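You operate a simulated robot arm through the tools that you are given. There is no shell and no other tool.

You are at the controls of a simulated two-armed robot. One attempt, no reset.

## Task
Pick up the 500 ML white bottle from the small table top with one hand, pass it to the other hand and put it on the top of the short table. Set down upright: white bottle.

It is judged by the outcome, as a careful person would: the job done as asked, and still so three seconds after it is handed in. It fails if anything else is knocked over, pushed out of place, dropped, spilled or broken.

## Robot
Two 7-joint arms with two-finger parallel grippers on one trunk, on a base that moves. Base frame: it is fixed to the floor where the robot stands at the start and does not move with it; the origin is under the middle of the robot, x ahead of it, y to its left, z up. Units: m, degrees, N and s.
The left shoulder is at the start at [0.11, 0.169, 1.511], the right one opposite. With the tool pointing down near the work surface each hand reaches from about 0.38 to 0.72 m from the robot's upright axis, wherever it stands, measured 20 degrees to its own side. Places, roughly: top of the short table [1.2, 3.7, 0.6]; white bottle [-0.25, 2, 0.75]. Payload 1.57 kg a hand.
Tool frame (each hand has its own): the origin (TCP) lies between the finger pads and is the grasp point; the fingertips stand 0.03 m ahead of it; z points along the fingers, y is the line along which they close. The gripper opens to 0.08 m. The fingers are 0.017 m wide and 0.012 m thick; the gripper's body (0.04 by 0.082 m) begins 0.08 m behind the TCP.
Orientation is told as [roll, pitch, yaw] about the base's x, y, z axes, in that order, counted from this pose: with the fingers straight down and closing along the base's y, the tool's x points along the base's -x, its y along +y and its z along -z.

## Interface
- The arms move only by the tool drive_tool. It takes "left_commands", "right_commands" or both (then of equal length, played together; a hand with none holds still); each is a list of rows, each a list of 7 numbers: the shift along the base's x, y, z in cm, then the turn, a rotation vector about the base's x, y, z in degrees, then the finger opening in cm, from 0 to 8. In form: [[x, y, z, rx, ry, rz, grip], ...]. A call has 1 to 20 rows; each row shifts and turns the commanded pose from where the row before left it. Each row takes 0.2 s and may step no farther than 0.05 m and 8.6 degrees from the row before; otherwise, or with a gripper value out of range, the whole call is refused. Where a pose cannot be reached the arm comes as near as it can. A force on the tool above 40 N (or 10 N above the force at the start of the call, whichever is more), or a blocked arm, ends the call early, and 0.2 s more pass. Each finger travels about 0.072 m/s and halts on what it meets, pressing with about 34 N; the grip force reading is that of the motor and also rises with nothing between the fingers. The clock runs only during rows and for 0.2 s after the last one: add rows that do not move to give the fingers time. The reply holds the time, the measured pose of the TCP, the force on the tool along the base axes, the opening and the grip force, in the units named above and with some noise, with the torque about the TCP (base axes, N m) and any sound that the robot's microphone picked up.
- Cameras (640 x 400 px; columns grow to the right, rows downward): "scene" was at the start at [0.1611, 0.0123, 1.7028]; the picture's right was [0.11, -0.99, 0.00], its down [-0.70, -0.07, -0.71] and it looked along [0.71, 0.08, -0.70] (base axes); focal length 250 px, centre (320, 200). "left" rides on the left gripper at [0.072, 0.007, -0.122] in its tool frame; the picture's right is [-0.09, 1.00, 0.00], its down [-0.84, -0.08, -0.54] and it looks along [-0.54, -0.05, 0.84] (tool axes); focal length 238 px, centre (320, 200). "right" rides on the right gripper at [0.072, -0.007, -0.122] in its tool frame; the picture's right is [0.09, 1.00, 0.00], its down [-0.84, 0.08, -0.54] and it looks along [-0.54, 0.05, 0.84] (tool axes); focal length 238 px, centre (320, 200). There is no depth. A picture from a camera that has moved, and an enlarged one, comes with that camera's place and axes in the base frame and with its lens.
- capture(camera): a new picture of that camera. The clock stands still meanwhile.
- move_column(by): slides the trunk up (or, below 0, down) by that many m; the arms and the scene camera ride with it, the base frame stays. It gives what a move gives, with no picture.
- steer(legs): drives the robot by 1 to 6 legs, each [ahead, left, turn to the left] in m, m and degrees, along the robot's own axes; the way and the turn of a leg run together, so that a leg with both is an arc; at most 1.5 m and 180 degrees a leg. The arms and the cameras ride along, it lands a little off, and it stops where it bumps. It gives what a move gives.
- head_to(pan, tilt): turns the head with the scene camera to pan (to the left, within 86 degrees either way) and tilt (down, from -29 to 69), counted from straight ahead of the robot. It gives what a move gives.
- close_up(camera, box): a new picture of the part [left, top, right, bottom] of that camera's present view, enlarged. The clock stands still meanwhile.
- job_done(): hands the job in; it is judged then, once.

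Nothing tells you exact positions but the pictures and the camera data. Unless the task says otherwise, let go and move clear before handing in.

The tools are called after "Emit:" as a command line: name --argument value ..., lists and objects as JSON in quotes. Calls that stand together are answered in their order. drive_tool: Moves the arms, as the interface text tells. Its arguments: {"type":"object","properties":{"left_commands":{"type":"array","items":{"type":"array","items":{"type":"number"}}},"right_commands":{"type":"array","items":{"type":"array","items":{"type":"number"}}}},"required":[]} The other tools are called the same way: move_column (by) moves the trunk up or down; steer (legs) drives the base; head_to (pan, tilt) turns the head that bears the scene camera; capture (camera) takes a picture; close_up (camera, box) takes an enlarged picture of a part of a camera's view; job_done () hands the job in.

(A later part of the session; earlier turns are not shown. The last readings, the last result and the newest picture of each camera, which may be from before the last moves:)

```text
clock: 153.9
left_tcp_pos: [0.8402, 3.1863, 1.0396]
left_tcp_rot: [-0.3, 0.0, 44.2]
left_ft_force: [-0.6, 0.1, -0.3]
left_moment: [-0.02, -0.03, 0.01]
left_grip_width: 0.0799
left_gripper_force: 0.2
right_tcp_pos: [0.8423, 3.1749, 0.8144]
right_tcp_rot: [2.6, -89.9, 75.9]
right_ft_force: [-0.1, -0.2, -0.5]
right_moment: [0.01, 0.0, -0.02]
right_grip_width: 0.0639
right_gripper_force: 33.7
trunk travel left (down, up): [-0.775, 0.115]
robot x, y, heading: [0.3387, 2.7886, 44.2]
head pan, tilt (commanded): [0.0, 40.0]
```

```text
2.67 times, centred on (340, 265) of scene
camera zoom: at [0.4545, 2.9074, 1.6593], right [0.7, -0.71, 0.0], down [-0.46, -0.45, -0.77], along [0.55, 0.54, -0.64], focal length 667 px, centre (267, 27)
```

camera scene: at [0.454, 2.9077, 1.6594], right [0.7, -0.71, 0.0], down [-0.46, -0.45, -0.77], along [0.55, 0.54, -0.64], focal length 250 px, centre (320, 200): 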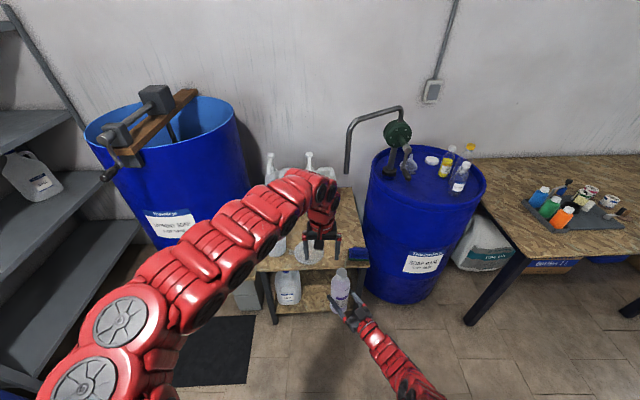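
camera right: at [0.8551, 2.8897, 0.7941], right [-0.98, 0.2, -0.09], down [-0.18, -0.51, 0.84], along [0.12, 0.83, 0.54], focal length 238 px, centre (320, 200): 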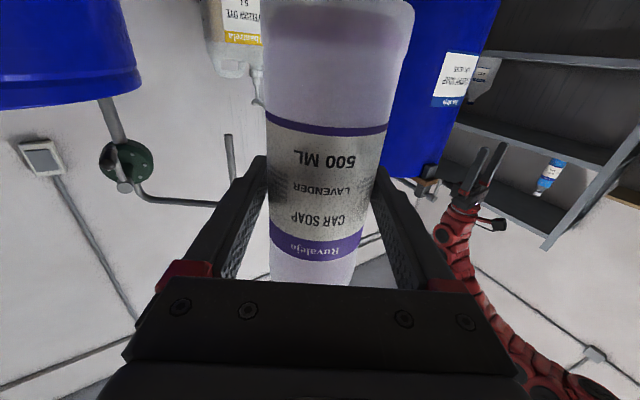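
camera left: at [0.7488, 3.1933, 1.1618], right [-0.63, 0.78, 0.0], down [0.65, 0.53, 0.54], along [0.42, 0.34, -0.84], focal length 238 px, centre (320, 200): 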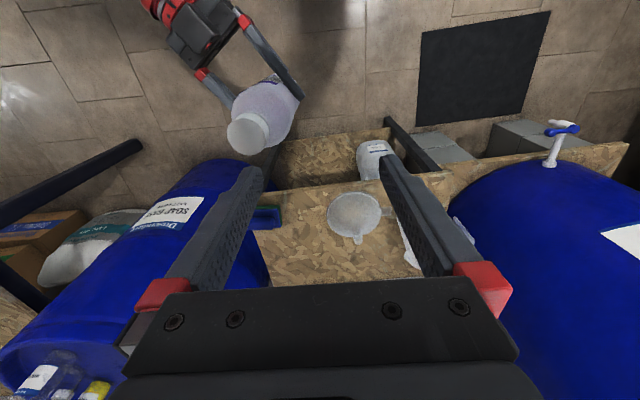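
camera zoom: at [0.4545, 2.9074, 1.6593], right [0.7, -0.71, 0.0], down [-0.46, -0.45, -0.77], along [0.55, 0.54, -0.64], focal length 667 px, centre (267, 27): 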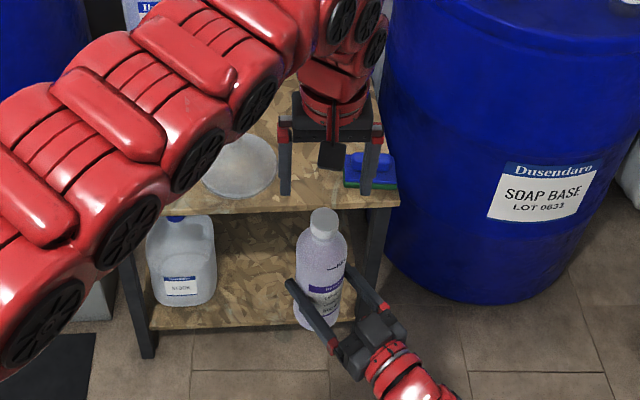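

The cap is centred within a few millimetres. I'll trim 4 mm back and descend so the tips reach about 1.5 cm below the cap's top, staying clear of the shoulder.

Emit:
drive_tool --left_commands '[[-0.28, -0.28, -1.4, 0, 0, 0, 8], [0, 0, -1.5, 0, 0, 0, 8], [0, 0, -1.5, 0, 0, 0, 8], [0, 0, -1.3, 0, 0, 0, 8], [0, 0, 0, 0, 0, 0, 8]]'

Emit:
close_up --camera "left" --box '[200, 60, 440, 260]'

Emit:
close_up --camera "scene" --box '[290, 220, 390, 340]'

```text
clock: 155.2
left_tcp_pos: [0.8365, 3.1819, 0.9813]
left_tcp_rot: [-0.2, 0.0, 44.2]
left_ft_force: [0.2, -0.2, -0.6]
left_moment: [0.02, 0.04, 0.0]
left_grip_width: 0.0802
left_gripper_force: 0.0
right_tcp_pos: [0.8423, 3.1741, 0.8152]
right_tcp_rot: [6.2, -90.0, 72.4]
right_ft_force: [1.3, 0.0, -1.6]
right_moment: [0.02, -0.02, 0.02]
right_grip_width: 0.0638
right_gripper_force: 33.8
trunk travel left (down, up): [-0.775, 0.115]
robot x, y, heading: [0.3386, 2.7898, 44.3]
head pan, tilt (commanded): [0.0, 40.0]
```

```text
2.00 times, centred on (320, 160) of left
camera zoom: at [0.7816, 3.1367, 1.1044], right [-0.63, 0.78, 0.0], down [0.65, 0.53, 0.54], along [0.42, 0.34, -0.84], focal length 477 px, centre (320, 280)
```

zoom: 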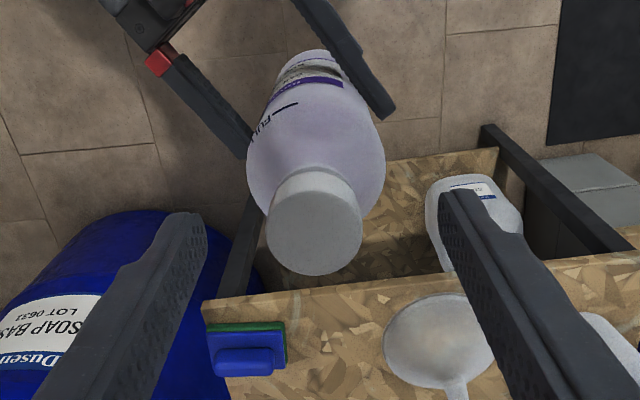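

```text
3.33 times, centred on (340, 280) of scene
camera zoom: at [0.4547, 2.9069, 1.6594], right [0.7, -0.71, 0.0], down [-0.46, -0.45, -0.77], along [0.55, 0.54, -0.64], focal length 834 px, centre (253, -67)
```

zoom: 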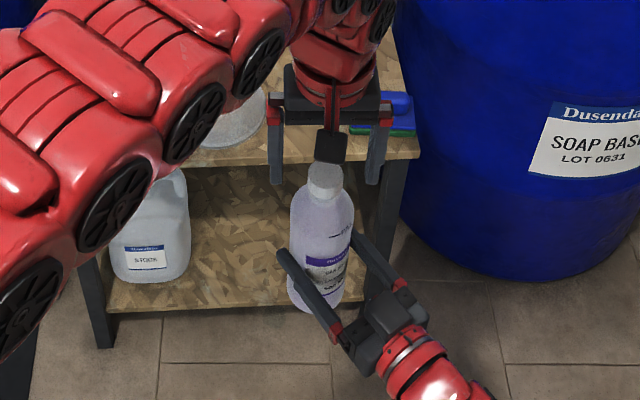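

The cap is 2 cm below the grasp point and nearly centred. I'll drop 0.8 cm, trim 1.5 mm sideways and close the left fingers on it.

Emit:
drive_tool --left_commands '[[0.12, -0.13, -0.8, 0, 0, 0, 8], [0, 0, 0, 0, 0, 0, 8], [0, 0, 0, 0, 0, 0, 6], [0, 0, 0, 0, 0, 0, 4], [0, 0, 0, 0, 0, 0, 3], [0, 0, 0, 0, 0, 0, 0], [0, 0, 0, 0, 0, 0, 0], [0, 0, 0, 0, 0, 0, 0]]'

Emit:
close_up --camera "left" --box '[200, 60, 440, 260]'

Emit:
close_up --camera "scene" --box '[290, 220, 390, 340]'

```text
clock: 156.9
left_tcp_pos: [0.8386, 3.18, 0.9742]
left_tcp_rot: [-0.3, 0.0, 44.2]
left_ft_force: [3.1, -3.4, -0.1]
left_moment: [-0.06, -0.06, 0.02]
left_grip_width: 0.0312
left_gripper_force: 34.0
right_tcp_pos: [0.8424, 3.1749, 0.8151]
right_tcp_rot: [3.7, -89.9, 74.7]
right_ft_force: [-3.0, 3.0, -0.7]
right_moment: [-0.42, -0.38, 0.04]
right_grip_width: 0.0644
right_gripper_force: 34.6
trunk travel left (down, up): [-0.775, 0.115]
robot x, y, heading: [0.3388, 2.7867, 44.4]
head pan, tilt (commanded): [0.0, 40.0]
```

```text
2.00 times, centred on (320, 160) of left
camera zoom: at [0.7831, 3.1351, 1.0968], right [-0.63, 0.78, 0.0], down [0.65, 0.53, 0.54], along [0.42, 0.34, -0.84], focal length 477 px, centre (320, 280)
```

zoom: 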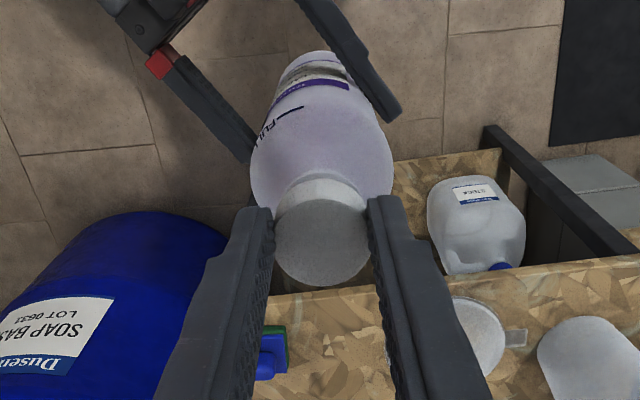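

```text
3.33 times, centred on (340, 280) of scene
camera zoom: at [0.4549, 2.9069, 1.6593], right [0.7, -0.71, 0.0], down [-0.46, -0.45, -0.77], along [0.55, 0.54, -0.64], focal length 834 px, centre (253, -67)
```

zoom: 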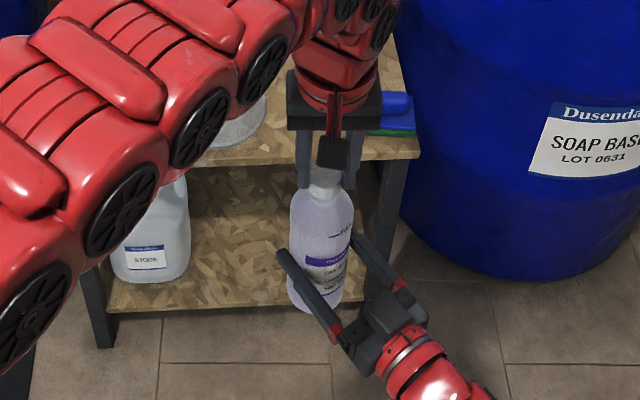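

The left hand now holds the cap at 31 mm with about 4 N of side load between the hands. I'll relieve that with a small shift before letting go with the right.

Emit:
drive_tool --left_commands '[[0.08, -0.08, 0, 0, 0, 0, 0], [0, 0, 0, 0, 0, 0, 0], [0, 0, 0, 0, 0, 0, 0]]'

```text
clock: 157.8
left_tcp_pos: [0.8394, 3.1801, 0.9746]
left_tcp_rot: [-0.2, 0.0, 44.2]
left_ft_force: [0.3, 0.3, 0.6]
left_moment: [0.04, -0.02, 0.02]
left_grip_width: 0.0317
left_gripper_force: 33.4
right_tcp_pos: [0.842, 3.1748, 0.8144]
right_tcp_rot: [16.0, -89.9, 62.4]
right_ft_force: [-0.1, -0.5, -0.1]
right_moment: [-0.01, -0.07, 0.0]
right_grip_width: 0.0641
right_gripper_force: 34.3
trunk travel left (down, up): [-0.775, 0.115]
robot x, y, heading: [0.3353, 2.7872, 44.0]
head pan, tilt (commanded): [0.0, 40.0]
```

The side load is gone. I'll open the right fingers slowly while the left hand holds still.

Emit:
drive_tool --right_commands '[[0, 0, 0, 0, 0, 0, 6.8], [0, 0, 0, 0, 0, 0, 7.4], [0, 0, 0, 0, 0, 0, 8], [0, 0, 0, 0, 0, 0, 8]]' --left_commands '[[0, 0, 0, 0, 0, 0, 0], [0, 0, 0, 0, 0, 0, 0], [0, 0, 0, 0, 0, 0, 0], [0, 0, 0, 0, 0, 0, 0]]'

Emit:
close_up --camera "left" --box '[200, 60, 440, 260]'

Emit:
capture --camera "right"

```text
clock: 158.8
left_tcp_pos: [0.8395, 3.1795, 0.9753]
left_tcp_rot: [-0.2, 0.0, 44.2]
left_ft_force: [-0.3, 0.5, -0.8]
left_moment: [-0.05, 0.01, 0.04]
left_grip_width: 0.0319
left_gripper_force: 34.0
right_tcp_pos: [0.843, 3.1751, 0.8164]
right_tcp_rot: [8.0, -89.9, 70.3]
right_ft_force: [0.0, -0.2, -0.5]
right_moment: [-0.03, 0.03, -0.02]
right_grip_width: 0.0798
right_gripper_force: 0.0
trunk travel left (down, up): [-0.775, 0.115]
robot x, y, heading: [0.3313, 2.7852, 44.4]
head pan, tilt (commanded): [0.0, 40.0]
```

```text
2.00 times, centred on (320, 160) of left
camera zoom: at [0.7838, 3.1346, 1.0967], right [-0.63, 0.78, 0.0], down [0.65, 0.53, 0.54], along [0.42, 0.34, -0.84], focal length 477 px, centre (320, 280)
```

zoom: 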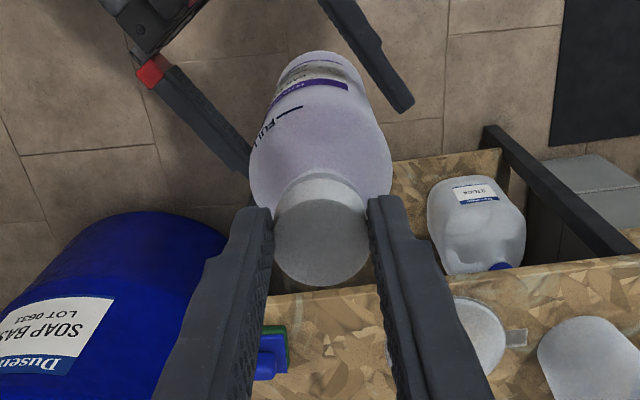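

```text
taken
camera right: at [0.8246, 3.0528, 0.7447], right [-0.98, 0.2, -0.09], down [-0.18, -0.51, 0.84], along [0.12, 0.83, 0.54], focal length 238 px, centre (320, 200)
```

right: 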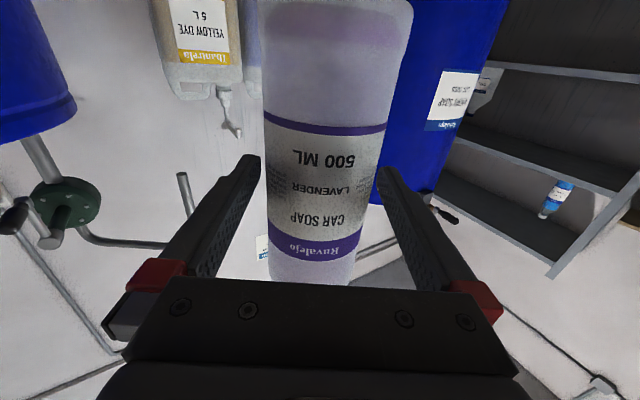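

The handover worked: the left hand holds the bottle and the right fingers are open with clearance on both sides. I'll back the right hand straight out along its own axis.

Emit:
drive_tool --right_commands '[[-0.1, -0.49, 0, 0, 0, 0, 8], [-0.2, -0.98, 0, 0, 0, 0, 8], [-0.2, -0.98, 0, 0, 0, 0, 8], [-0.2, -0.98, 0, 0, 0, 0, 8], [-0.2, -0.98, 0, 0, 0, 0, 8], [-0.2, -0.98, 0, 0, 0, 0, 8], [0, 0, 0, 0, 0, 0, 8]]'

Emit:
capture --camera "right"

Emit:
close_up --camera "left" --box '[200, 60, 440, 260]'

```text
clock: 160.3
left_tcp_pos: [0.8394, 3.1804, 0.9746]
left_tcp_rot: [-0.1, 0.1, 44.3]
left_ft_force: [-0.2, 0.2, -0.4]
left_moment: [0.0, 0.0, -0.01]
left_grip_width: 0.032
left_gripper_force: 33.9
right_tcp_pos: [0.8331, 3.1206, 0.8143]
right_tcp_rot: [8.0, -89.7, 70.6]
right_ft_force: [-1.0, 0.0, -0.1]
right_moment: [-0.03, -0.02, 0.04]
right_grip_width: 0.0801
right_gripper_force: 0.1
trunk travel left (down, up): [-0.775, 0.115]
robot x, y, heading: [0.3374, 2.789, 44.4]
head pan, tilt (commanded): [0.0, 40.0]
```

```text
taken
camera right: at [0.814, 2.9991, 0.7445], right [-0.98, 0.2, -0.09], down [-0.18, -0.51, 0.84], along [0.12, 0.83, 0.54], focal length 238 px, centre (320, 200)
```

right: 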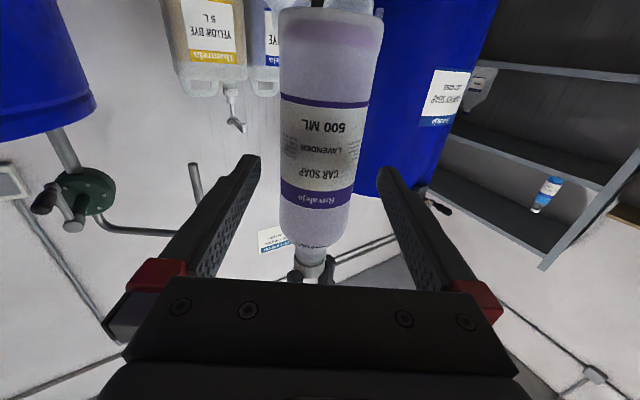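

```text
2.00 times, centred on (320, 160) of left
camera zoom: at [0.7839, 3.1347, 1.0967], right [-0.63, 0.78, 0.0], down [0.65, 0.53, 0.54], along [0.42, 0.34, -0.84], focal length 477 px, centre (320, 280)
```

zoom: 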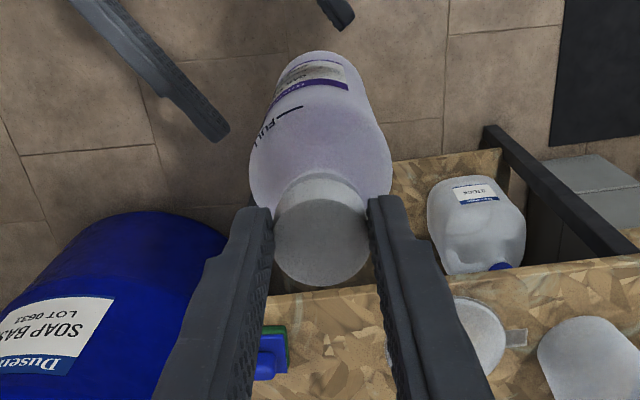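

The bottle hangs vertical and undisturbed in the left hand. I'll draw the right hand further back and to its own side so it stays clear of the barrel on the approach.

Emit:
drive_tool --right_commands '[[-0.25, -2.17, 0.4, 0, 0, 0, 8], [-0.25, -2.17, 0.75, 0, 0, 0, 8], [-0.25, -2.17, 0.75, 0, 0, 0, 8], [-0.25, -2.17, 0.75, 0, 0, 0, 8], [-0.25, -2.17, 0.75, 0, 0, 0, 8], [-0.25, -2.17, 0.75, 0, 0, 0, 8], [-0.25, -2.17, 0.75, 0, 0, 0, 8], [-0.25, -2.17, 0.75, 0, 0, 0, 8], [0, 0, 0, 0, 0, 0, 8]]'

Emit:
capture --camera "scene"

Emit:
capture --camera "right"

```text
clock: 162.3
left_tcp_pos: [0.8396, 3.1799, 0.975]
left_tcp_rot: [-0.2, 0.0, 44.2]
left_ft_force: [-0.1, 0.1, -1.5]
left_moment: [0.01, -0.05, -0.01]
left_grip_width: 0.032
left_gripper_force: 34.0
right_tcp_pos: [0.8105, 2.9469, 0.8713]
right_tcp_rot: [13.5, -89.8, 64.8]
right_ft_force: [0.1, -1.0, 1.0]
right_moment: [0.04, 0.02, 0.01]
right_grip_width: 0.08
right_gripper_force: 0.0
trunk travel left (down, up): [-0.775, 0.115]
robot x, y, heading: [0.3366, 2.7882, 44.6]
head pan, tilt (commanded): [0.0, 40.0]
```

```text
taken
camera scene: at [0.455, 2.9071, 1.6593], right [0.7, -0.71, 0.0], down [-0.46, -0.45, -0.77], along [0.55, 0.54, -0.64], focal length 250 px, centre (320, 200)
```

scene: 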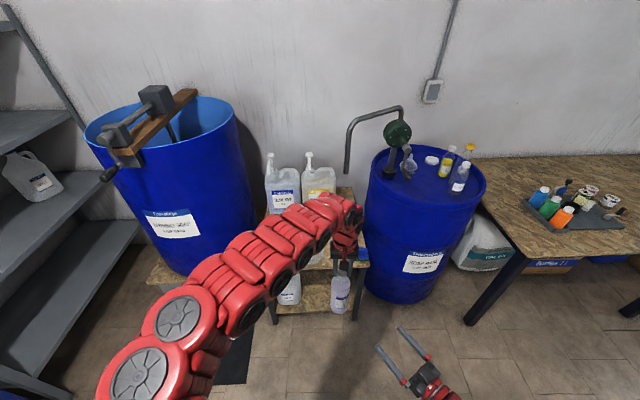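

```text
taken
camera right: at [0.7929, 2.8253, 0.8012], right [-0.98, 0.2, -0.09], down [-0.18, -0.51, 0.84], along [0.12, 0.83, 0.54], focal length 238 px, centre (320, 200)
```

right: 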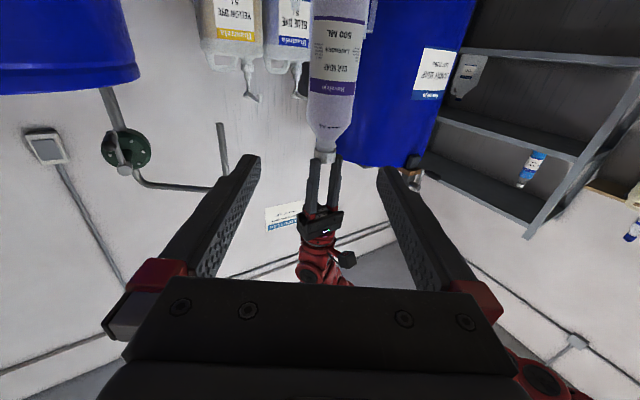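

The bottle hangs safely from the left hand. I'll raise the trunk 10 cm so it passes well above the funnel and sponge, then roll forward in stages.

Emit:
move_column --by 0.1

Emit:
close_up --camera "left" --box '[200, 60, 440, 260]'

Emit:
steer --legs '[[0.25, 0, 0]]'

Emit:
capture --camera "left"

Emit:
capture --camera "scene"

```text
clock: 163.7
left_tcp_pos: [0.8388, 3.1796, 1.0741]
left_tcp_rot: [-0.2, 0.0, 44.3]
left_ft_force: [-0.5, 0.1, -0.6]
left_moment: [-0.01, -0.04, -0.01]
left_grip_width: 0.0321
left_gripper_force: 33.5
right_tcp_pos: [0.8106, 2.9473, 0.9722]
right_tcp_rot: [16.6, -89.8, 61.9]
right_ft_force: [0.0, -0.8, 0.3]
right_moment: [0.02, 0.0, 0.0]
right_grip_width: 0.0801
right_gripper_force: 0.0
trunk travel left (down, up): [-0.875, 0.015]
robot x, y, heading: [0.336, 2.7878, 44.5]
head pan, tilt (commanded): [0.0, 40.0]
```

```text
2.00 times, centred on (320, 160) of left
camera zoom: at [0.7839, 3.1346, 1.1966], right [-0.63, 0.78, 0.0], down [0.65, 0.53, 0.54], along [0.42, 0.34, -0.84], focal length 477 px, centre (320, 280)
```

zoom: 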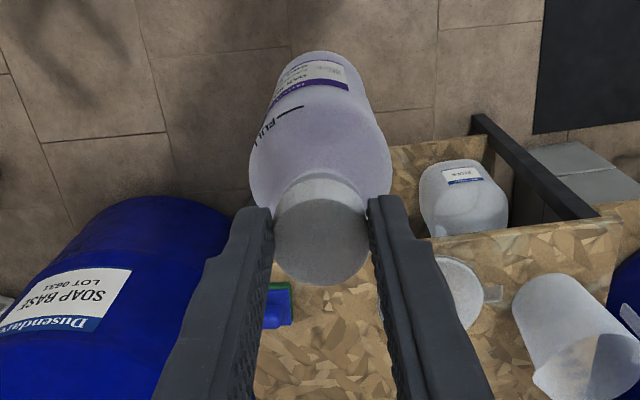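

```text
clock: 165.5
left_tcp_pos: [1.0151, 3.3523, 1.0753]
left_tcp_rot: [-0.2, 0.0, 44.1]
left_ft_force: [-1.0, -0.2, -0.7]
left_moment: [0.0, 0.04, -0.01]
left_grip_width: 0.032
left_gripper_force: 34.5
right_tcp_pos: [0.9896, 3.12, 0.9717]
right_tcp_rot: [8.5, -89.9, 69.9]
right_ft_force: [-0.3, 0.9, -0.3]
right_moment: [-0.01, 0.03, -0.01]
right_grip_width: 0.08
right_gripper_force: 0.0
trunk travel left (down, up): [-0.875, 0.015]
robot x, y, heading: [0.5182, 2.9618, 44.4]
head pan, tilt (commanded): [0.0, 40.0]
```

```text
taken
camera left: at [0.9608, 3.308, 1.1972], right [-0.63, 0.78, 0.0], down [0.65, 0.53, 0.54], along [0.42, 0.34, -0.84], focal length 238 px, centre (320, 200)
```

left: 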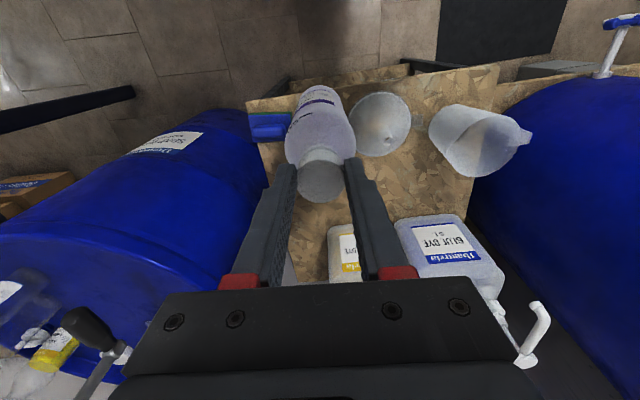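

```text
taken
camera scene: at [0.6317, 3.0799, 1.7595], right [0.7, -0.71, 0.0], down [-0.46, -0.45, -0.77], along [0.55, 0.54, -0.64], focal length 250 px, centre (320, 200)
```

scene: 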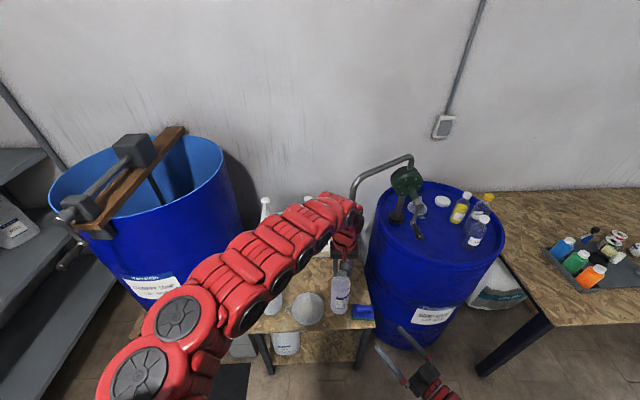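

The bottle is steady and the path is clear; the pumps on the jugs are well behind the spot. I'll roll another 0.2 m and shift 2 cm right.

Emit:
steer --legs '[[0.2, -0.02, 0]]'

Emit:
capture --camera "left"

Emit:
capture --camera "scene"

Emit:
capture --camera "right"

```text
clock: 167.1
left_tcp_pos: [1.1735, 3.4785, 1.0744]
left_tcp_rot: [-0.3, 0.0, 44.2]
left_ft_force: [-0.3, 0.0, -0.2]
left_moment: [-0.01, -0.03, 0.02]
left_grip_width: 0.0319
left_gripper_force: 33.8
right_tcp_pos: [1.1434, 3.2457, 0.9727]
right_tcp_rot: [0.7, -89.8, 77.6]
right_ft_force: [0.4, -0.1, -0.6]
right_moment: [-0.01, -0.01, -0.01]
right_grip_width: 0.0801
right_gripper_force: 0.0
trunk travel left (down, up): [-0.875, 0.015]
robot x, y, heading: [0.6719, 3.0864, 44.3]
head pan, tilt (commanded): [0.0, 40.0]
```

```text
taken
camera left: at [1.1171, 3.4329, 1.1969], right [-0.63, 0.78, -0.01], down [0.65, 0.53, 0.54], along [0.43, 0.34, -0.84], focal length 238 px, centre (320, 200)
```

left: 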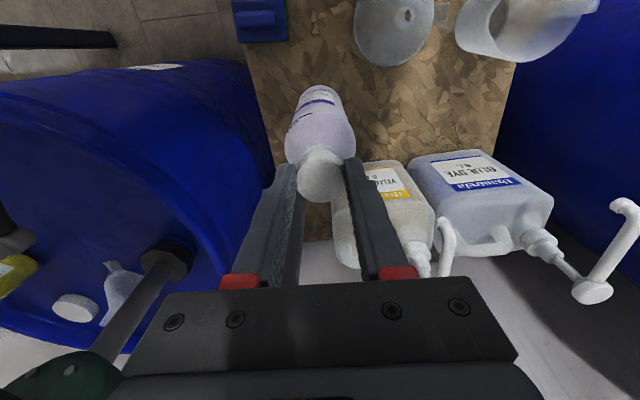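

```text
taken
camera scene: at [0.7875, 3.2058, 1.7594], right [0.7, -0.72, 0.0], down [-0.46, -0.45, -0.77], along [0.55, 0.53, -0.64], focal length 250 px, centre (320, 200)
```

scene: 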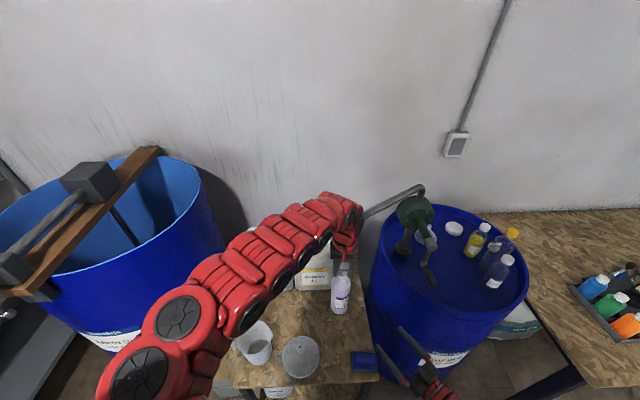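

```text
taken
camera right: at [1.1262, 3.1237, 0.9015], right [-0.98, 0.2, -0.09], down [-0.18, -0.51, 0.84], along [0.12, 0.83, 0.54], focal length 238 px, centre (320, 200)
```

right: 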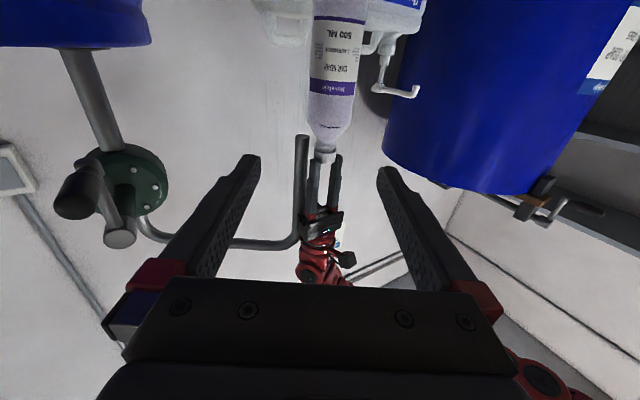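

Cross-checking views shows the barrel pump's spout hanging at about [1.215, 3.485], from z = 1.03 up, right beside my left hand and over the spot I'd chosen. I'll move the bottle left, away from the spout, to a free spot between the funnel and the jugs at about [1.16, 3.63].

Emit:
drive_tool --left_commands '[[-0.36, 0.37, 0, 0, 0, 0, 0], [-0.72, 0.74, 0, 0, 0, 0, 0], [-0.72, 0.74, 0, 0, 0, 0, 0], [-0.72, 0.74, 0, 0, 0, 0, 0], [-0.72, 0.74, 0, 0, 0, 0, 0], [-0.72, 0.74, 0, 0, 0, 0, 0], [-0.72, 0.74, 0, 0, 0, 0, 0], [-0.72, 0.74, 0, 0, 0, 0, 0], [-0.72, 0.74, 0, 0, 0, 0, 0], [-0.72, 0.74, 0, 0, 0, 0, 0], [-0.72, 0.74, 0, 0, 0, 0, 0], [-0.36, 0.37, 0, 0, 0, 0, 0], [0, 0, 0, 0, 0, 0, 0]]'

Emit:
capture --camera "left"

Emit:
capture --camera "scene"

Emit:
capture --camera "right"

```text
clock: 169.9
left_tcp_pos: [1.0936, 3.5587, 1.0744]
left_tcp_rot: [-0.3, 0.0, 44.2]
left_ft_force: [0.9, -0.5, 0.0]
left_moment: [0.01, 0.03, 0.01]
left_grip_width: 0.0317
left_gripper_force: 34.0
right_tcp_pos: [1.1439, 3.2454, 0.9713]
right_tcp_rot: [19.7, -89.7, 58.7]
right_ft_force: [0.2, 0.5, -0.2]
right_moment: [-0.02, 0.01, -0.01]
right_grip_width: 0.0798
right_gripper_force: 0.1
trunk travel left (down, up): [-0.875, 0.015]
robot x, y, heading: [0.6725, 3.0854, 44.6]
head pan, tilt (commanded): [0.0, 40.0]
```

```text
taken
camera left: at [1.0386, 3.514, 1.1969], right [-0.63, 0.78, 0.0], down [0.65, 0.53, 0.54], along [0.42, 0.34, -0.84], focal length 238 px, centre (320, 200)
```

left: 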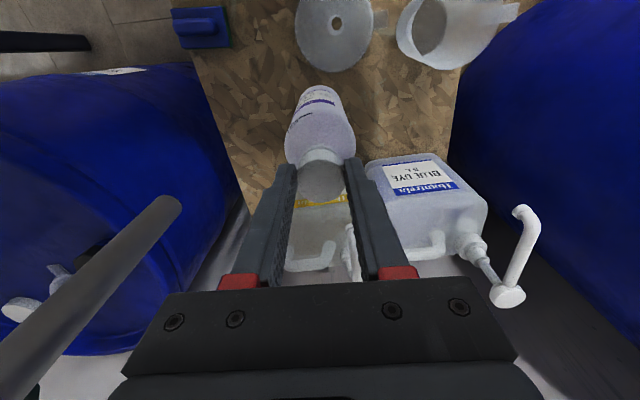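

```text
taken
camera scene: at [0.7888, 3.2049, 1.7593], right [0.7, -0.72, 0.0], down [-0.46, -0.45, -0.77], along [0.55, 0.54, -0.64], focal length 250 px, centre (320, 200)
```

scene: 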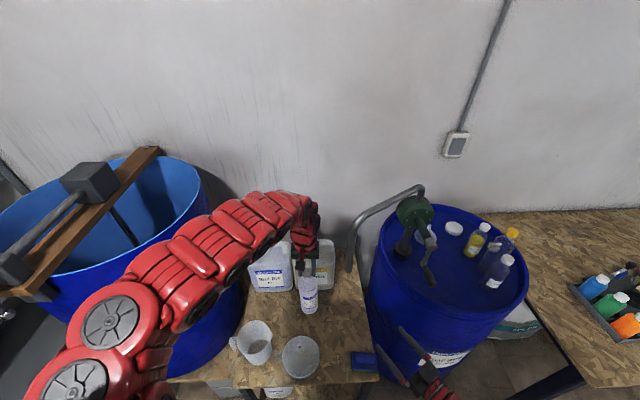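

```text
taken
camera right: at [1.1267, 3.1233, 0.9011], right [-0.98, 0.2, -0.09], down [-0.18, -0.51, 0.84], along [0.12, 0.83, 0.54], focal length 238 px, centre (320, 200)
```

right: 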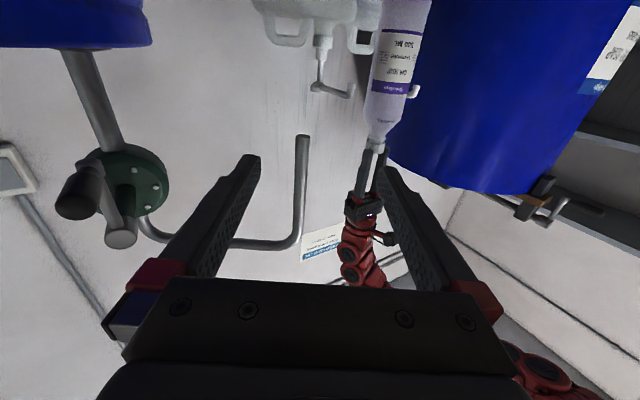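

The spout and pump heads are now located: spout end at [1.22, 3.49], yellow pump at [1.24, 3.76]. My spot at [1.16, 3.63] clears both by about 15 cm. I'll extend the left arm forward slowly to it.

Emit:
drive_tool --left_commands '[[0.34, 0.34, 0, 0, 0, 0, 0], [0.684, 0.673, 0, 0, 0, 0, 0], [0.684, 0.673, 0, 0, 0, 0, 0], [0.684, 0.673, 0, 0, 0, 0, 0], [0.684, 0.673, 0, 0, 0, 0, 0], [0.684, 0.673, 0, 0, 0, 0, 0], [0.684, 0.673, 0, 0, 0, 0, 0], [0.684, 0.673, 0, 0, 0, 0, 0], [0.684, 0.673, 0, 0, 0, 0, 0], [0.684, 0.673, 0, 0, 0, 0, 0], [0.34, 0.34, 0, 0, 0, 0, 0], [0, 0, 0, 0, 0, 0, 0]]'

Emit:
capture --camera "left"

Emit:
capture --camera "scene"

Emit:
capture --camera "right"

```text
clock: 172.5
left_tcp_pos: [1.1471, 3.6132, 1.0763]
left_tcp_rot: [-0.3, 0.1, 44.2]
left_ft_force: [0.7, 0.6, -1.0]
left_moment: [0.0, 0.0, -0.01]
left_grip_width: 0.0318
left_gripper_force: 34.6
left hand out of reach, approached as far as the arm can: row 9, 10, 11
right_tcp_pos: [1.145, 3.2453, 0.9711]
right_tcp_rot: [16.6, -89.9, 61.6]
right_ft_force: [0.9, 0.5, 0.9]
right_moment: [-0.03, 0.0, 0.01]
right_grip_width: 0.08
right_gripper_force: 0.0
trunk travel left (down, up): [-0.875, 0.015]
robot x, y, heading: [0.6674, 3.087, 44.4]
head pan, tilt (commanded): [0.0, 40.0]
```

```text
taken
camera left: at [1.0903, 3.5677, 1.1979], right [-0.63, 0.78, 0.0], down [0.65, 0.53, 0.54], along [0.42, 0.34, -0.84], focal length 238 px, centre (320, 200)
```

left: 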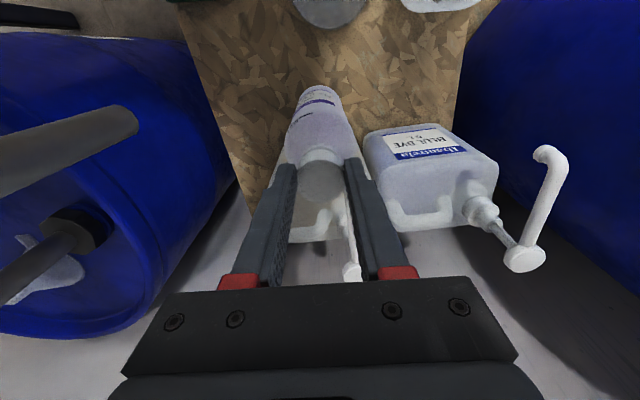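

```text
taken
camera scene: at [0.7886, 3.2051, 1.7593], right [0.7, -0.72, 0.0], down [-0.46, -0.45, -0.77], along [0.55, 0.54, -0.64], focal length 250 px, centre (320, 200)
```

scene: 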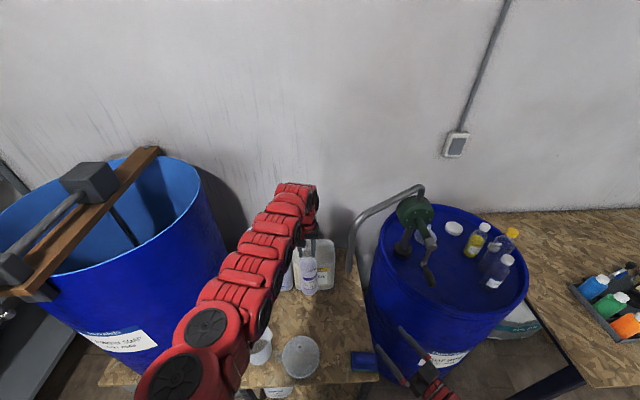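

```text
taken
camera right: at [1.1266, 3.1233, 0.9012], right [-0.98, 0.2, -0.09], down [-0.18, -0.51, 0.84], along [0.12, 0.83, 0.54], focal length 238 px, centre (320, 200)
```

right: 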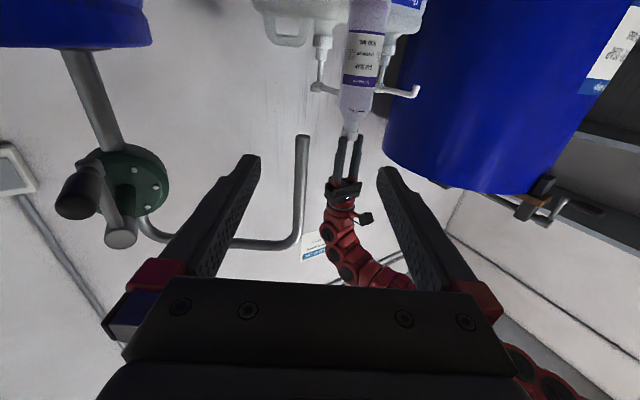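

The bottle is nearly at the spot, but the left arm is at full stretch. I'll draw the hand back 4 cm and roll the base forward 4 cm instead, so the arm has slack for setting it down.

Emit:
drive_tool --left_commands '[[-0.35, -0.34, 0, 0, 0, 0, 0], [-0.7, -0.69, 0, 0, 0, 0, 0], [-0.7, -0.69, 0, 0, 0, 0, 0], [-0.7, -0.69, 0, 0, 0, 0, 0], [-0.35, -0.34, 0, 0, 0, 0, 0], [0, 0, 0, 0, 0, 0, 0]]'

Emit:
steer --legs '[[0.045, 0, 0]]'

Emit:
close_up --camera "left" --box '[200, 60, 440, 260]'

Emit:
close_up --camera "scene" --box '[240, 200, 400, 400]'

```text
clock: 173.9
left_tcp_pos: [1.1177, 3.5843, 1.0761]
left_tcp_rot: [-0.4, 0.0, 44.2]
left_ft_force: [0.0, -0.3, -0.8]
left_moment: [-0.01, 0.01, -0.01]
left_grip_width: 0.0319
left_gripper_force: 34.0
right_tcp_pos: [1.1447, 3.2451, 0.9725]
right_tcp_rot: [14.3, -89.8, 64.0]
right_ft_force: [-0.4, 0.3, 0.5]
right_moment: [0.02, 0.01, 0.01]
right_grip_width: 0.0799
right_gripper_force: 0.1
trunk travel left (down, up): [-0.875, 0.015]
robot x, y, heading: [0.6717, 3.0839, 44.2]
head pan, tilt (commanded): [0.0, 40.0]
```

```text
clock: 174.8
left_tcp_pos: [1.1469, 3.6136, 1.0786]
left_tcp_rot: [-0.3, -0.2, 44.2]
left_ft_force: [0.1, -0.4, -0.2]
left_moment: [0.08, -0.02, 0.0]
left_grip_width: 0.0317
left_gripper_force: 34.7
right_tcp_pos: [1.1737, 3.2741, 0.9721]
right_tcp_rot: [-111.7, -89.9, -170.1]
right_ft_force: [0.2, -0.1, -0.7]
right_moment: [0.01, 0.01, -0.01]
right_grip_width: 0.0802
right_gripper_force: 0.0
trunk travel left (down, up): [-0.875, 0.015]
robot x, y, heading: [0.7007, 3.1187, 44.2]
head pan, tilt (commanded): [0.0, 40.0]
```

```text
2.00 times, centred on (320, 160) of left
camera zoom: at [1.0903, 3.5676, 1.2003], right [-0.63, 0.78, 0.0], down [0.65, 0.53, 0.55], along [0.43, 0.34, -0.84], focal length 477 px, centre (320, 280)
```

zoom: 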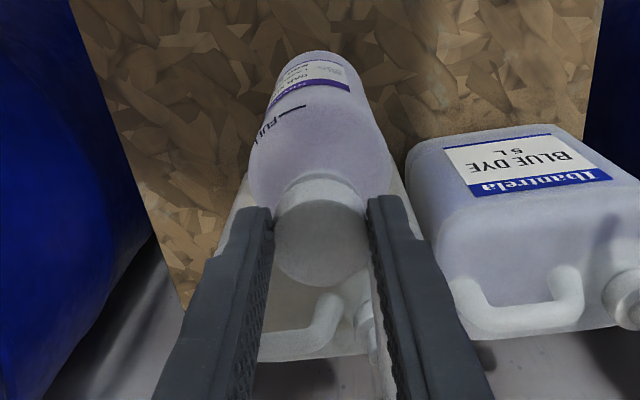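

```text
2.00 times, centred on (320, 300) of scene
camera zoom: at [0.8151, 3.2309, 1.7601], right [0.7, -0.72, 0.0], down [-0.46, -0.45, -0.77], along [0.55, 0.54, -0.64], focal length 500 px, centre (320, 0)
```

zoom: 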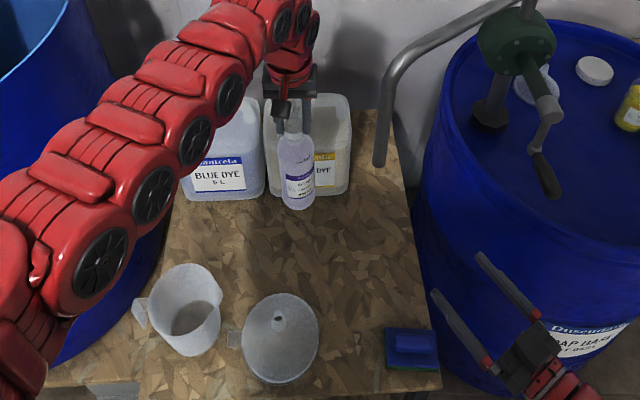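

The bottle hangs over clear board with about 9 cm to the funnel and 10 cm to the jugs. I'll lower the trunk in steps.

Emit:
move_column --by -0.1

Emit:
capture --camera "left"

Emit:
close_up --camera "scene" --box '[240, 200, 400, 400]'

Emit:
capture --camera "right"

```text
clock: 176.1
left_tcp_pos: [1.1498, 3.6162, 0.9753]
left_tcp_rot: [-0.3, 0.0, 44.2]
left_ft_force: [0.4, -0.3, -1.3]
left_moment: [0.02, 0.01, -0.03]
left_grip_width: 0.0318
left_gripper_force: 34.6
right_tcp_pos: [1.1753, 3.2759, 0.8712]
right_tcp_rot: [17.3, -89.8, 61.1]
right_ft_force: [-0.3, 0.2, -0.6]
right_moment: [-0.01, -0.01, 0.01]
right_grip_width: 0.0801
right_gripper_force: 0.1
trunk travel left (down, up): [-0.775, 0.115]
robot x, y, heading: [0.7031, 3.1164, 44.2]
head pan, tilt (commanded): [0.0, 40.0]
```

```text
taken
camera left: at [1.0936, 3.571, 1.0976], right [-0.63, 0.78, 0.0], down [0.65, 0.53, 0.54], along [0.42, 0.34, -0.84], focal length 238 px, centre (320, 200)
```

left: 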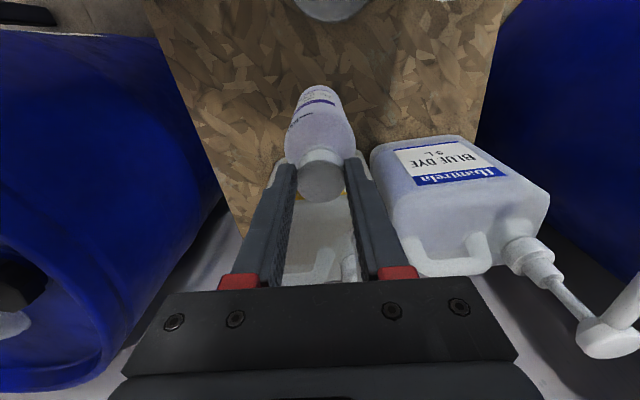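

```text
2.00 times, centred on (320, 300) of scene
camera zoom: at [0.8202, 3.236, 1.6593], right [0.7, -0.72, 0.0], down [-0.46, -0.45, -0.77], along [0.55, 0.54, -0.64], focal length 500 px, centre (320, 0)
```

zoom: 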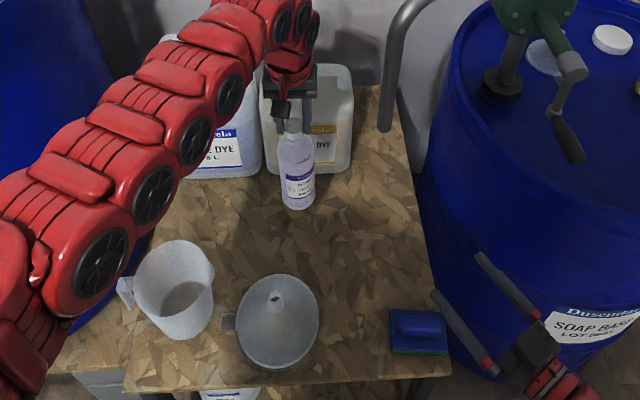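

```text
taken
camera right: at [1.158, 3.1541, 0.8011], right [-0.98, 0.2, -0.09], down [-0.18, -0.51, 0.84], along [0.12, 0.83, 0.54], focal length 238 px, centre (320, 200)
```

right: 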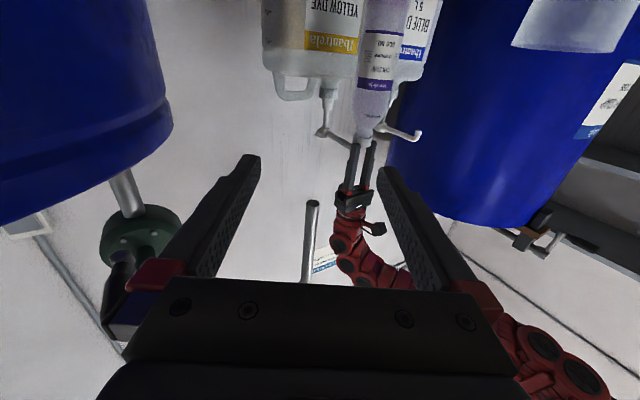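

Everything is clear and the bottle is steady, its base about 12 cm above the board. I'll lower another 9 cm.

Emit:
move_column --by -0.09

Emit:
close_up --camera "scene" --box '[240, 200, 400, 400]'

Emit:
capture --camera "left"

Emit:
capture --camera "right"

```text
clock: 177.4
left_tcp_pos: [1.1487, 3.6159, 0.8848]
left_tcp_rot: [-0.3, 0.0, 44.2]
left_ft_force: [0.6, 0.7, 0.3]
left_moment: [0.02, -0.02, -0.03]
left_grip_width: 0.032
left_gripper_force: 33.6
right_tcp_pos: [1.1757, 3.2758, 0.7821]
right_tcp_rot: [15.9, -89.8, 62.4]
right_ft_force: [0.0, -0.6, 0.2]
right_moment: [0.01, 0.01, 0.01]
right_grip_width: 0.0801
right_gripper_force: 0.1
trunk travel left (down, up): [-0.685, 0.205]
robot x, y, heading: [0.7003, 3.114, 44.6]
head pan, tilt (commanded): [0.0, 40.0]
```

```text
2.00 times, centred on (320, 300) of scene
camera zoom: at [0.8198, 3.2355, 1.5694], right [0.7, -0.72, 0.0], down [-0.46, -0.45, -0.77], along [0.55, 0.54, -0.64], focal length 500 px, centre (320, 0)
```

zoom: 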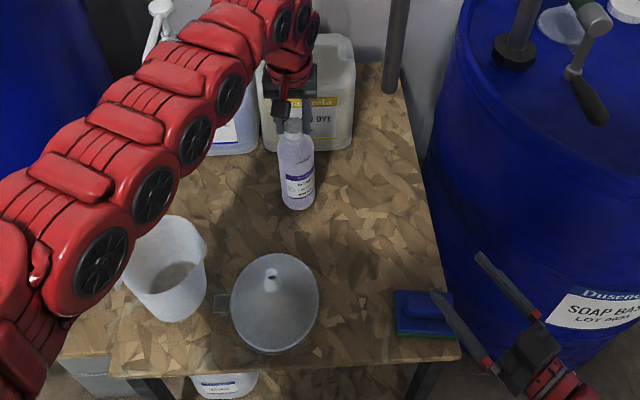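

```text
taken
camera left: at [1.0933, 3.5707, 1.0079], right [-0.63, 0.78, 0.0], down [0.65, 0.53, 0.54], along [0.43, 0.34, -0.84], focal length 238 px, centre (320, 200)
```

left: 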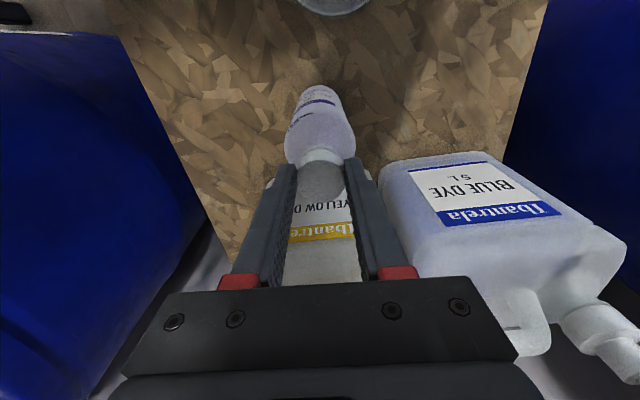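

```text
taken
camera right: at [1.1578, 3.1539, 0.7112], right [-0.98, 0.2, -0.09], down [-0.18, -0.51, 0.84], along [0.12, 0.83, 0.54], focal length 238 px, centre (320, 200)
```

right: 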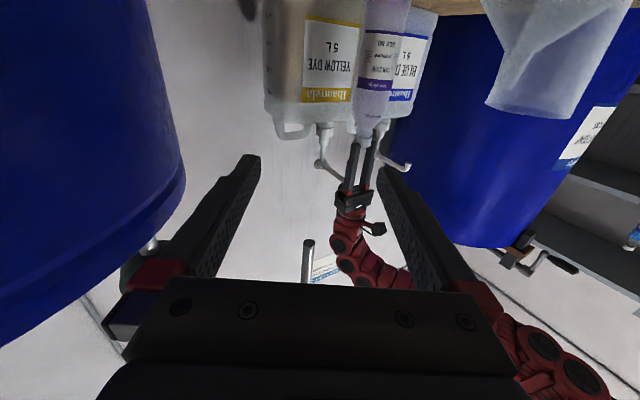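

The base is about 3 cm above the board. I'll lower the trunk nearly 2 cm more, then finish with tiny arm steps while watching the force.

Emit:
move_column --by -0.018

Emit:
drive_tool --left_commands '[[0, 0, -0.15, 0, 0, 0, 0], [0, 0, -0.15, 0, 0, 0, 0], [0, 0, 0, 0, 0, 0, 0]]'

Emit:
close_up --camera "scene" --box '[280, 240, 360, 340]'

```text
clock: 178.0
left_tcp_pos: [1.1479, 3.6153, 0.8673]
left_tcp_rot: [-0.3, 0.0, 44.2]
left_ft_force: [0.6, 0.3, 8.2]
left_moment: [-0.03, 0.02, 0.04]
left_grip_width: 0.0318
left_gripper_force: 34.2
right_tcp_pos: [1.1756, 3.2759, 0.7632]
right_tcp_rot: [14.1, -89.9, 64.4]
right_ft_force: [0.3, -0.5, 0.0]
right_moment: [-0.02, -0.01, 0.0]
right_grip_width: 0.08
right_gripper_force: 0.0
trunk travel left (down, up): [-0.667, 0.223]
robot x, y, heading: [0.7015, 3.1183, 44.6]
head pan, tilt (commanded): [0.0, 40.0]
```

```text
clock: 178.8
left_tcp_pos: [1.1488, 3.6144, 0.8666]
left_tcp_rot: [-0.3, -0.3, 44.1]
left_ft_force: [2.9, -1.1, 29.1]
left_moment: [0.09, -0.27, -0.06]
left_grip_width: 0.0318
left_gripper_force: 33.7
right_tcp_pos: [1.1742, 3.2734, 0.7644]
right_tcp_rot: [-42.2, -90.0, 120.6]
right_ft_force: [-0.2, 0.3, 1.2]
right_moment: [-0.01, -0.01, 0.02]
right_grip_width: 0.0799
right_gripper_force: 0.1
trunk travel left (down, up): [-0.667, 0.223]
robot x, y, heading: [0.699, 3.1157, 44.5]
head pan, tilt (commanded): [0.0, 40.0]
```

```text
4.00 times, centred on (320, 290) of scene
camera zoom: at [0.8176, 3.2324, 1.5521], right [0.7, -0.72, 0.0], down [-0.46, -0.45, -0.77], along [0.55, 0.54, -0.64], focal length 1000 px, centre (320, -160)
```

zoom: 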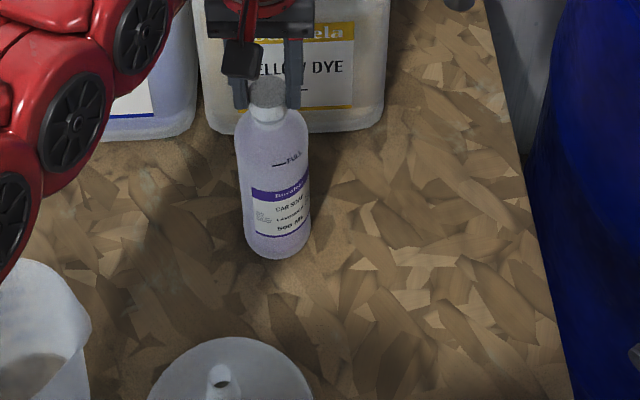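

The bottle has touched down, with 29 N pressing it onto the board. I'll ease the pressure off before opening.

Emit:
drive_tool --left_commands '[[0, 0, 0.2, 0, 0, 0, 0], [0, 0, 0.15, 0, 0, 0, 0], [0, 0, 0, 0, 0, 0, 0], [0, 0, 0, 0, 0, 0, 0]]'

```text
clock: 179.8
left_tcp_pos: [1.1489, 3.6155, 0.8679]
left_tcp_rot: [-0.3, 0.1, 44.2]
left_ft_force: [2.0, -0.4, 6.3]
left_moment: [0.01, -0.08, -0.02]
left_grip_width: 0.0318
left_gripper_force: 34.3
right_tcp_pos: [1.1757, 3.2751, 0.7636]
right_tcp_rot: [15.1, -89.9, 63.3]
right_ft_force: [-0.3, -0.3, 1.0]
right_moment: [-0.03, 0.01, -0.02]
right_grip_width: 0.0803
right_gripper_force: 0.0
trunk travel left (down, up): [-0.667, 0.223]
robot x, y, heading: [0.7059, 3.1169, 44.3]
head pan, tilt (commanded): [0.0, 40.0]
```

Only 6 N remains. I'll ease up one more millimetre and open the fingers gradually.

Emit:
drive_tool --left_commands '[[0, 0, 0.08, 0, 0, 0, 0], [0, 0, 0, 0, 0, 0, 0], [0, 0, 0, 0, 0, 0, 3.5], [0, 0, 0, 0, 0, 0, 4.2], [0, 0, 0, 0, 0, 0, 5.5], [0, 0, 0, 0, 0, 0, 7], [0, 0, 0, 0, 0, 0, 8], [0, 0, 0, 0, 0, 0, 8]]'

Emit:
close_up --camera "left" --box '[200, 60, 440, 260]'

Emit:
close_up --camera "scene" --box '[280, 240, 360, 340]'

```text
clock: 181.6
left_tcp_pos: [1.1478, 3.6159, 0.868]
left_tcp_rot: [-0.3, 0.1, 44.2]
left_ft_force: [-0.3, -0.1, -0.4]
left_moment: [0.01, 0.02, -0.01]
left_grip_width: 0.08
left_gripper_force: 0.0
right_tcp_pos: [1.1758, 3.2757, 0.763]
right_tcp_rot: [18.6, -89.8, 59.6]
right_ft_force: [-0.3, -0.4, 0.0]
right_moment: [0.03, 0.0, 0.02]
right_grip_width: 0.0799
right_gripper_force: 0.1
trunk travel left (down, up): [-0.667, 0.223]
robot x, y, heading: [0.702, 3.1144, 44.3]
head pan, tilt (commanded): [0.0, 40.0]
```

```text
2.00 times, centred on (320, 160) of left
camera zoom: at [1.0934, 3.5706, 0.991], right [-0.63, 0.78, 0.0], down [0.65, 0.53, 0.54], along [0.42, 0.34, -0.84], focal length 477 px, centre (320, 280)
```

zoom: 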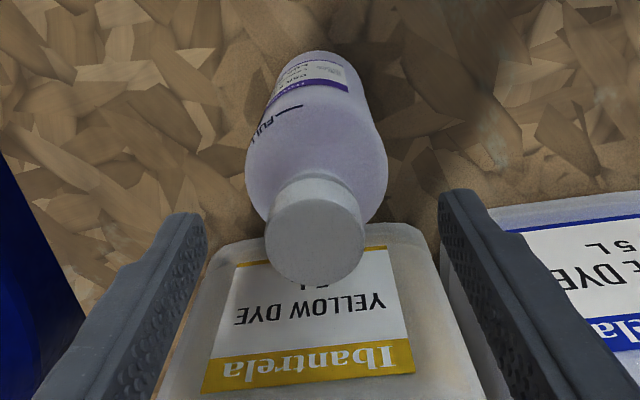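

```text
4.00 times, centred on (320, 290) of scene
camera zoom: at [0.8199, 3.2356, 1.5513], right [0.7, -0.72, 0.0], down [-0.46, -0.45, -0.77], along [0.55, 0.54, -0.64], focal length 1000 px, centre (320, -160)
```

zoom: 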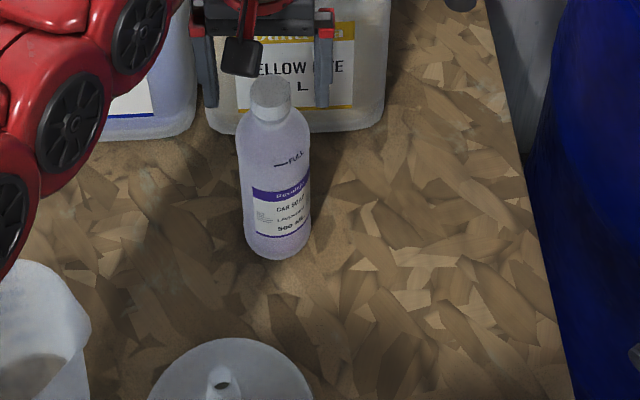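

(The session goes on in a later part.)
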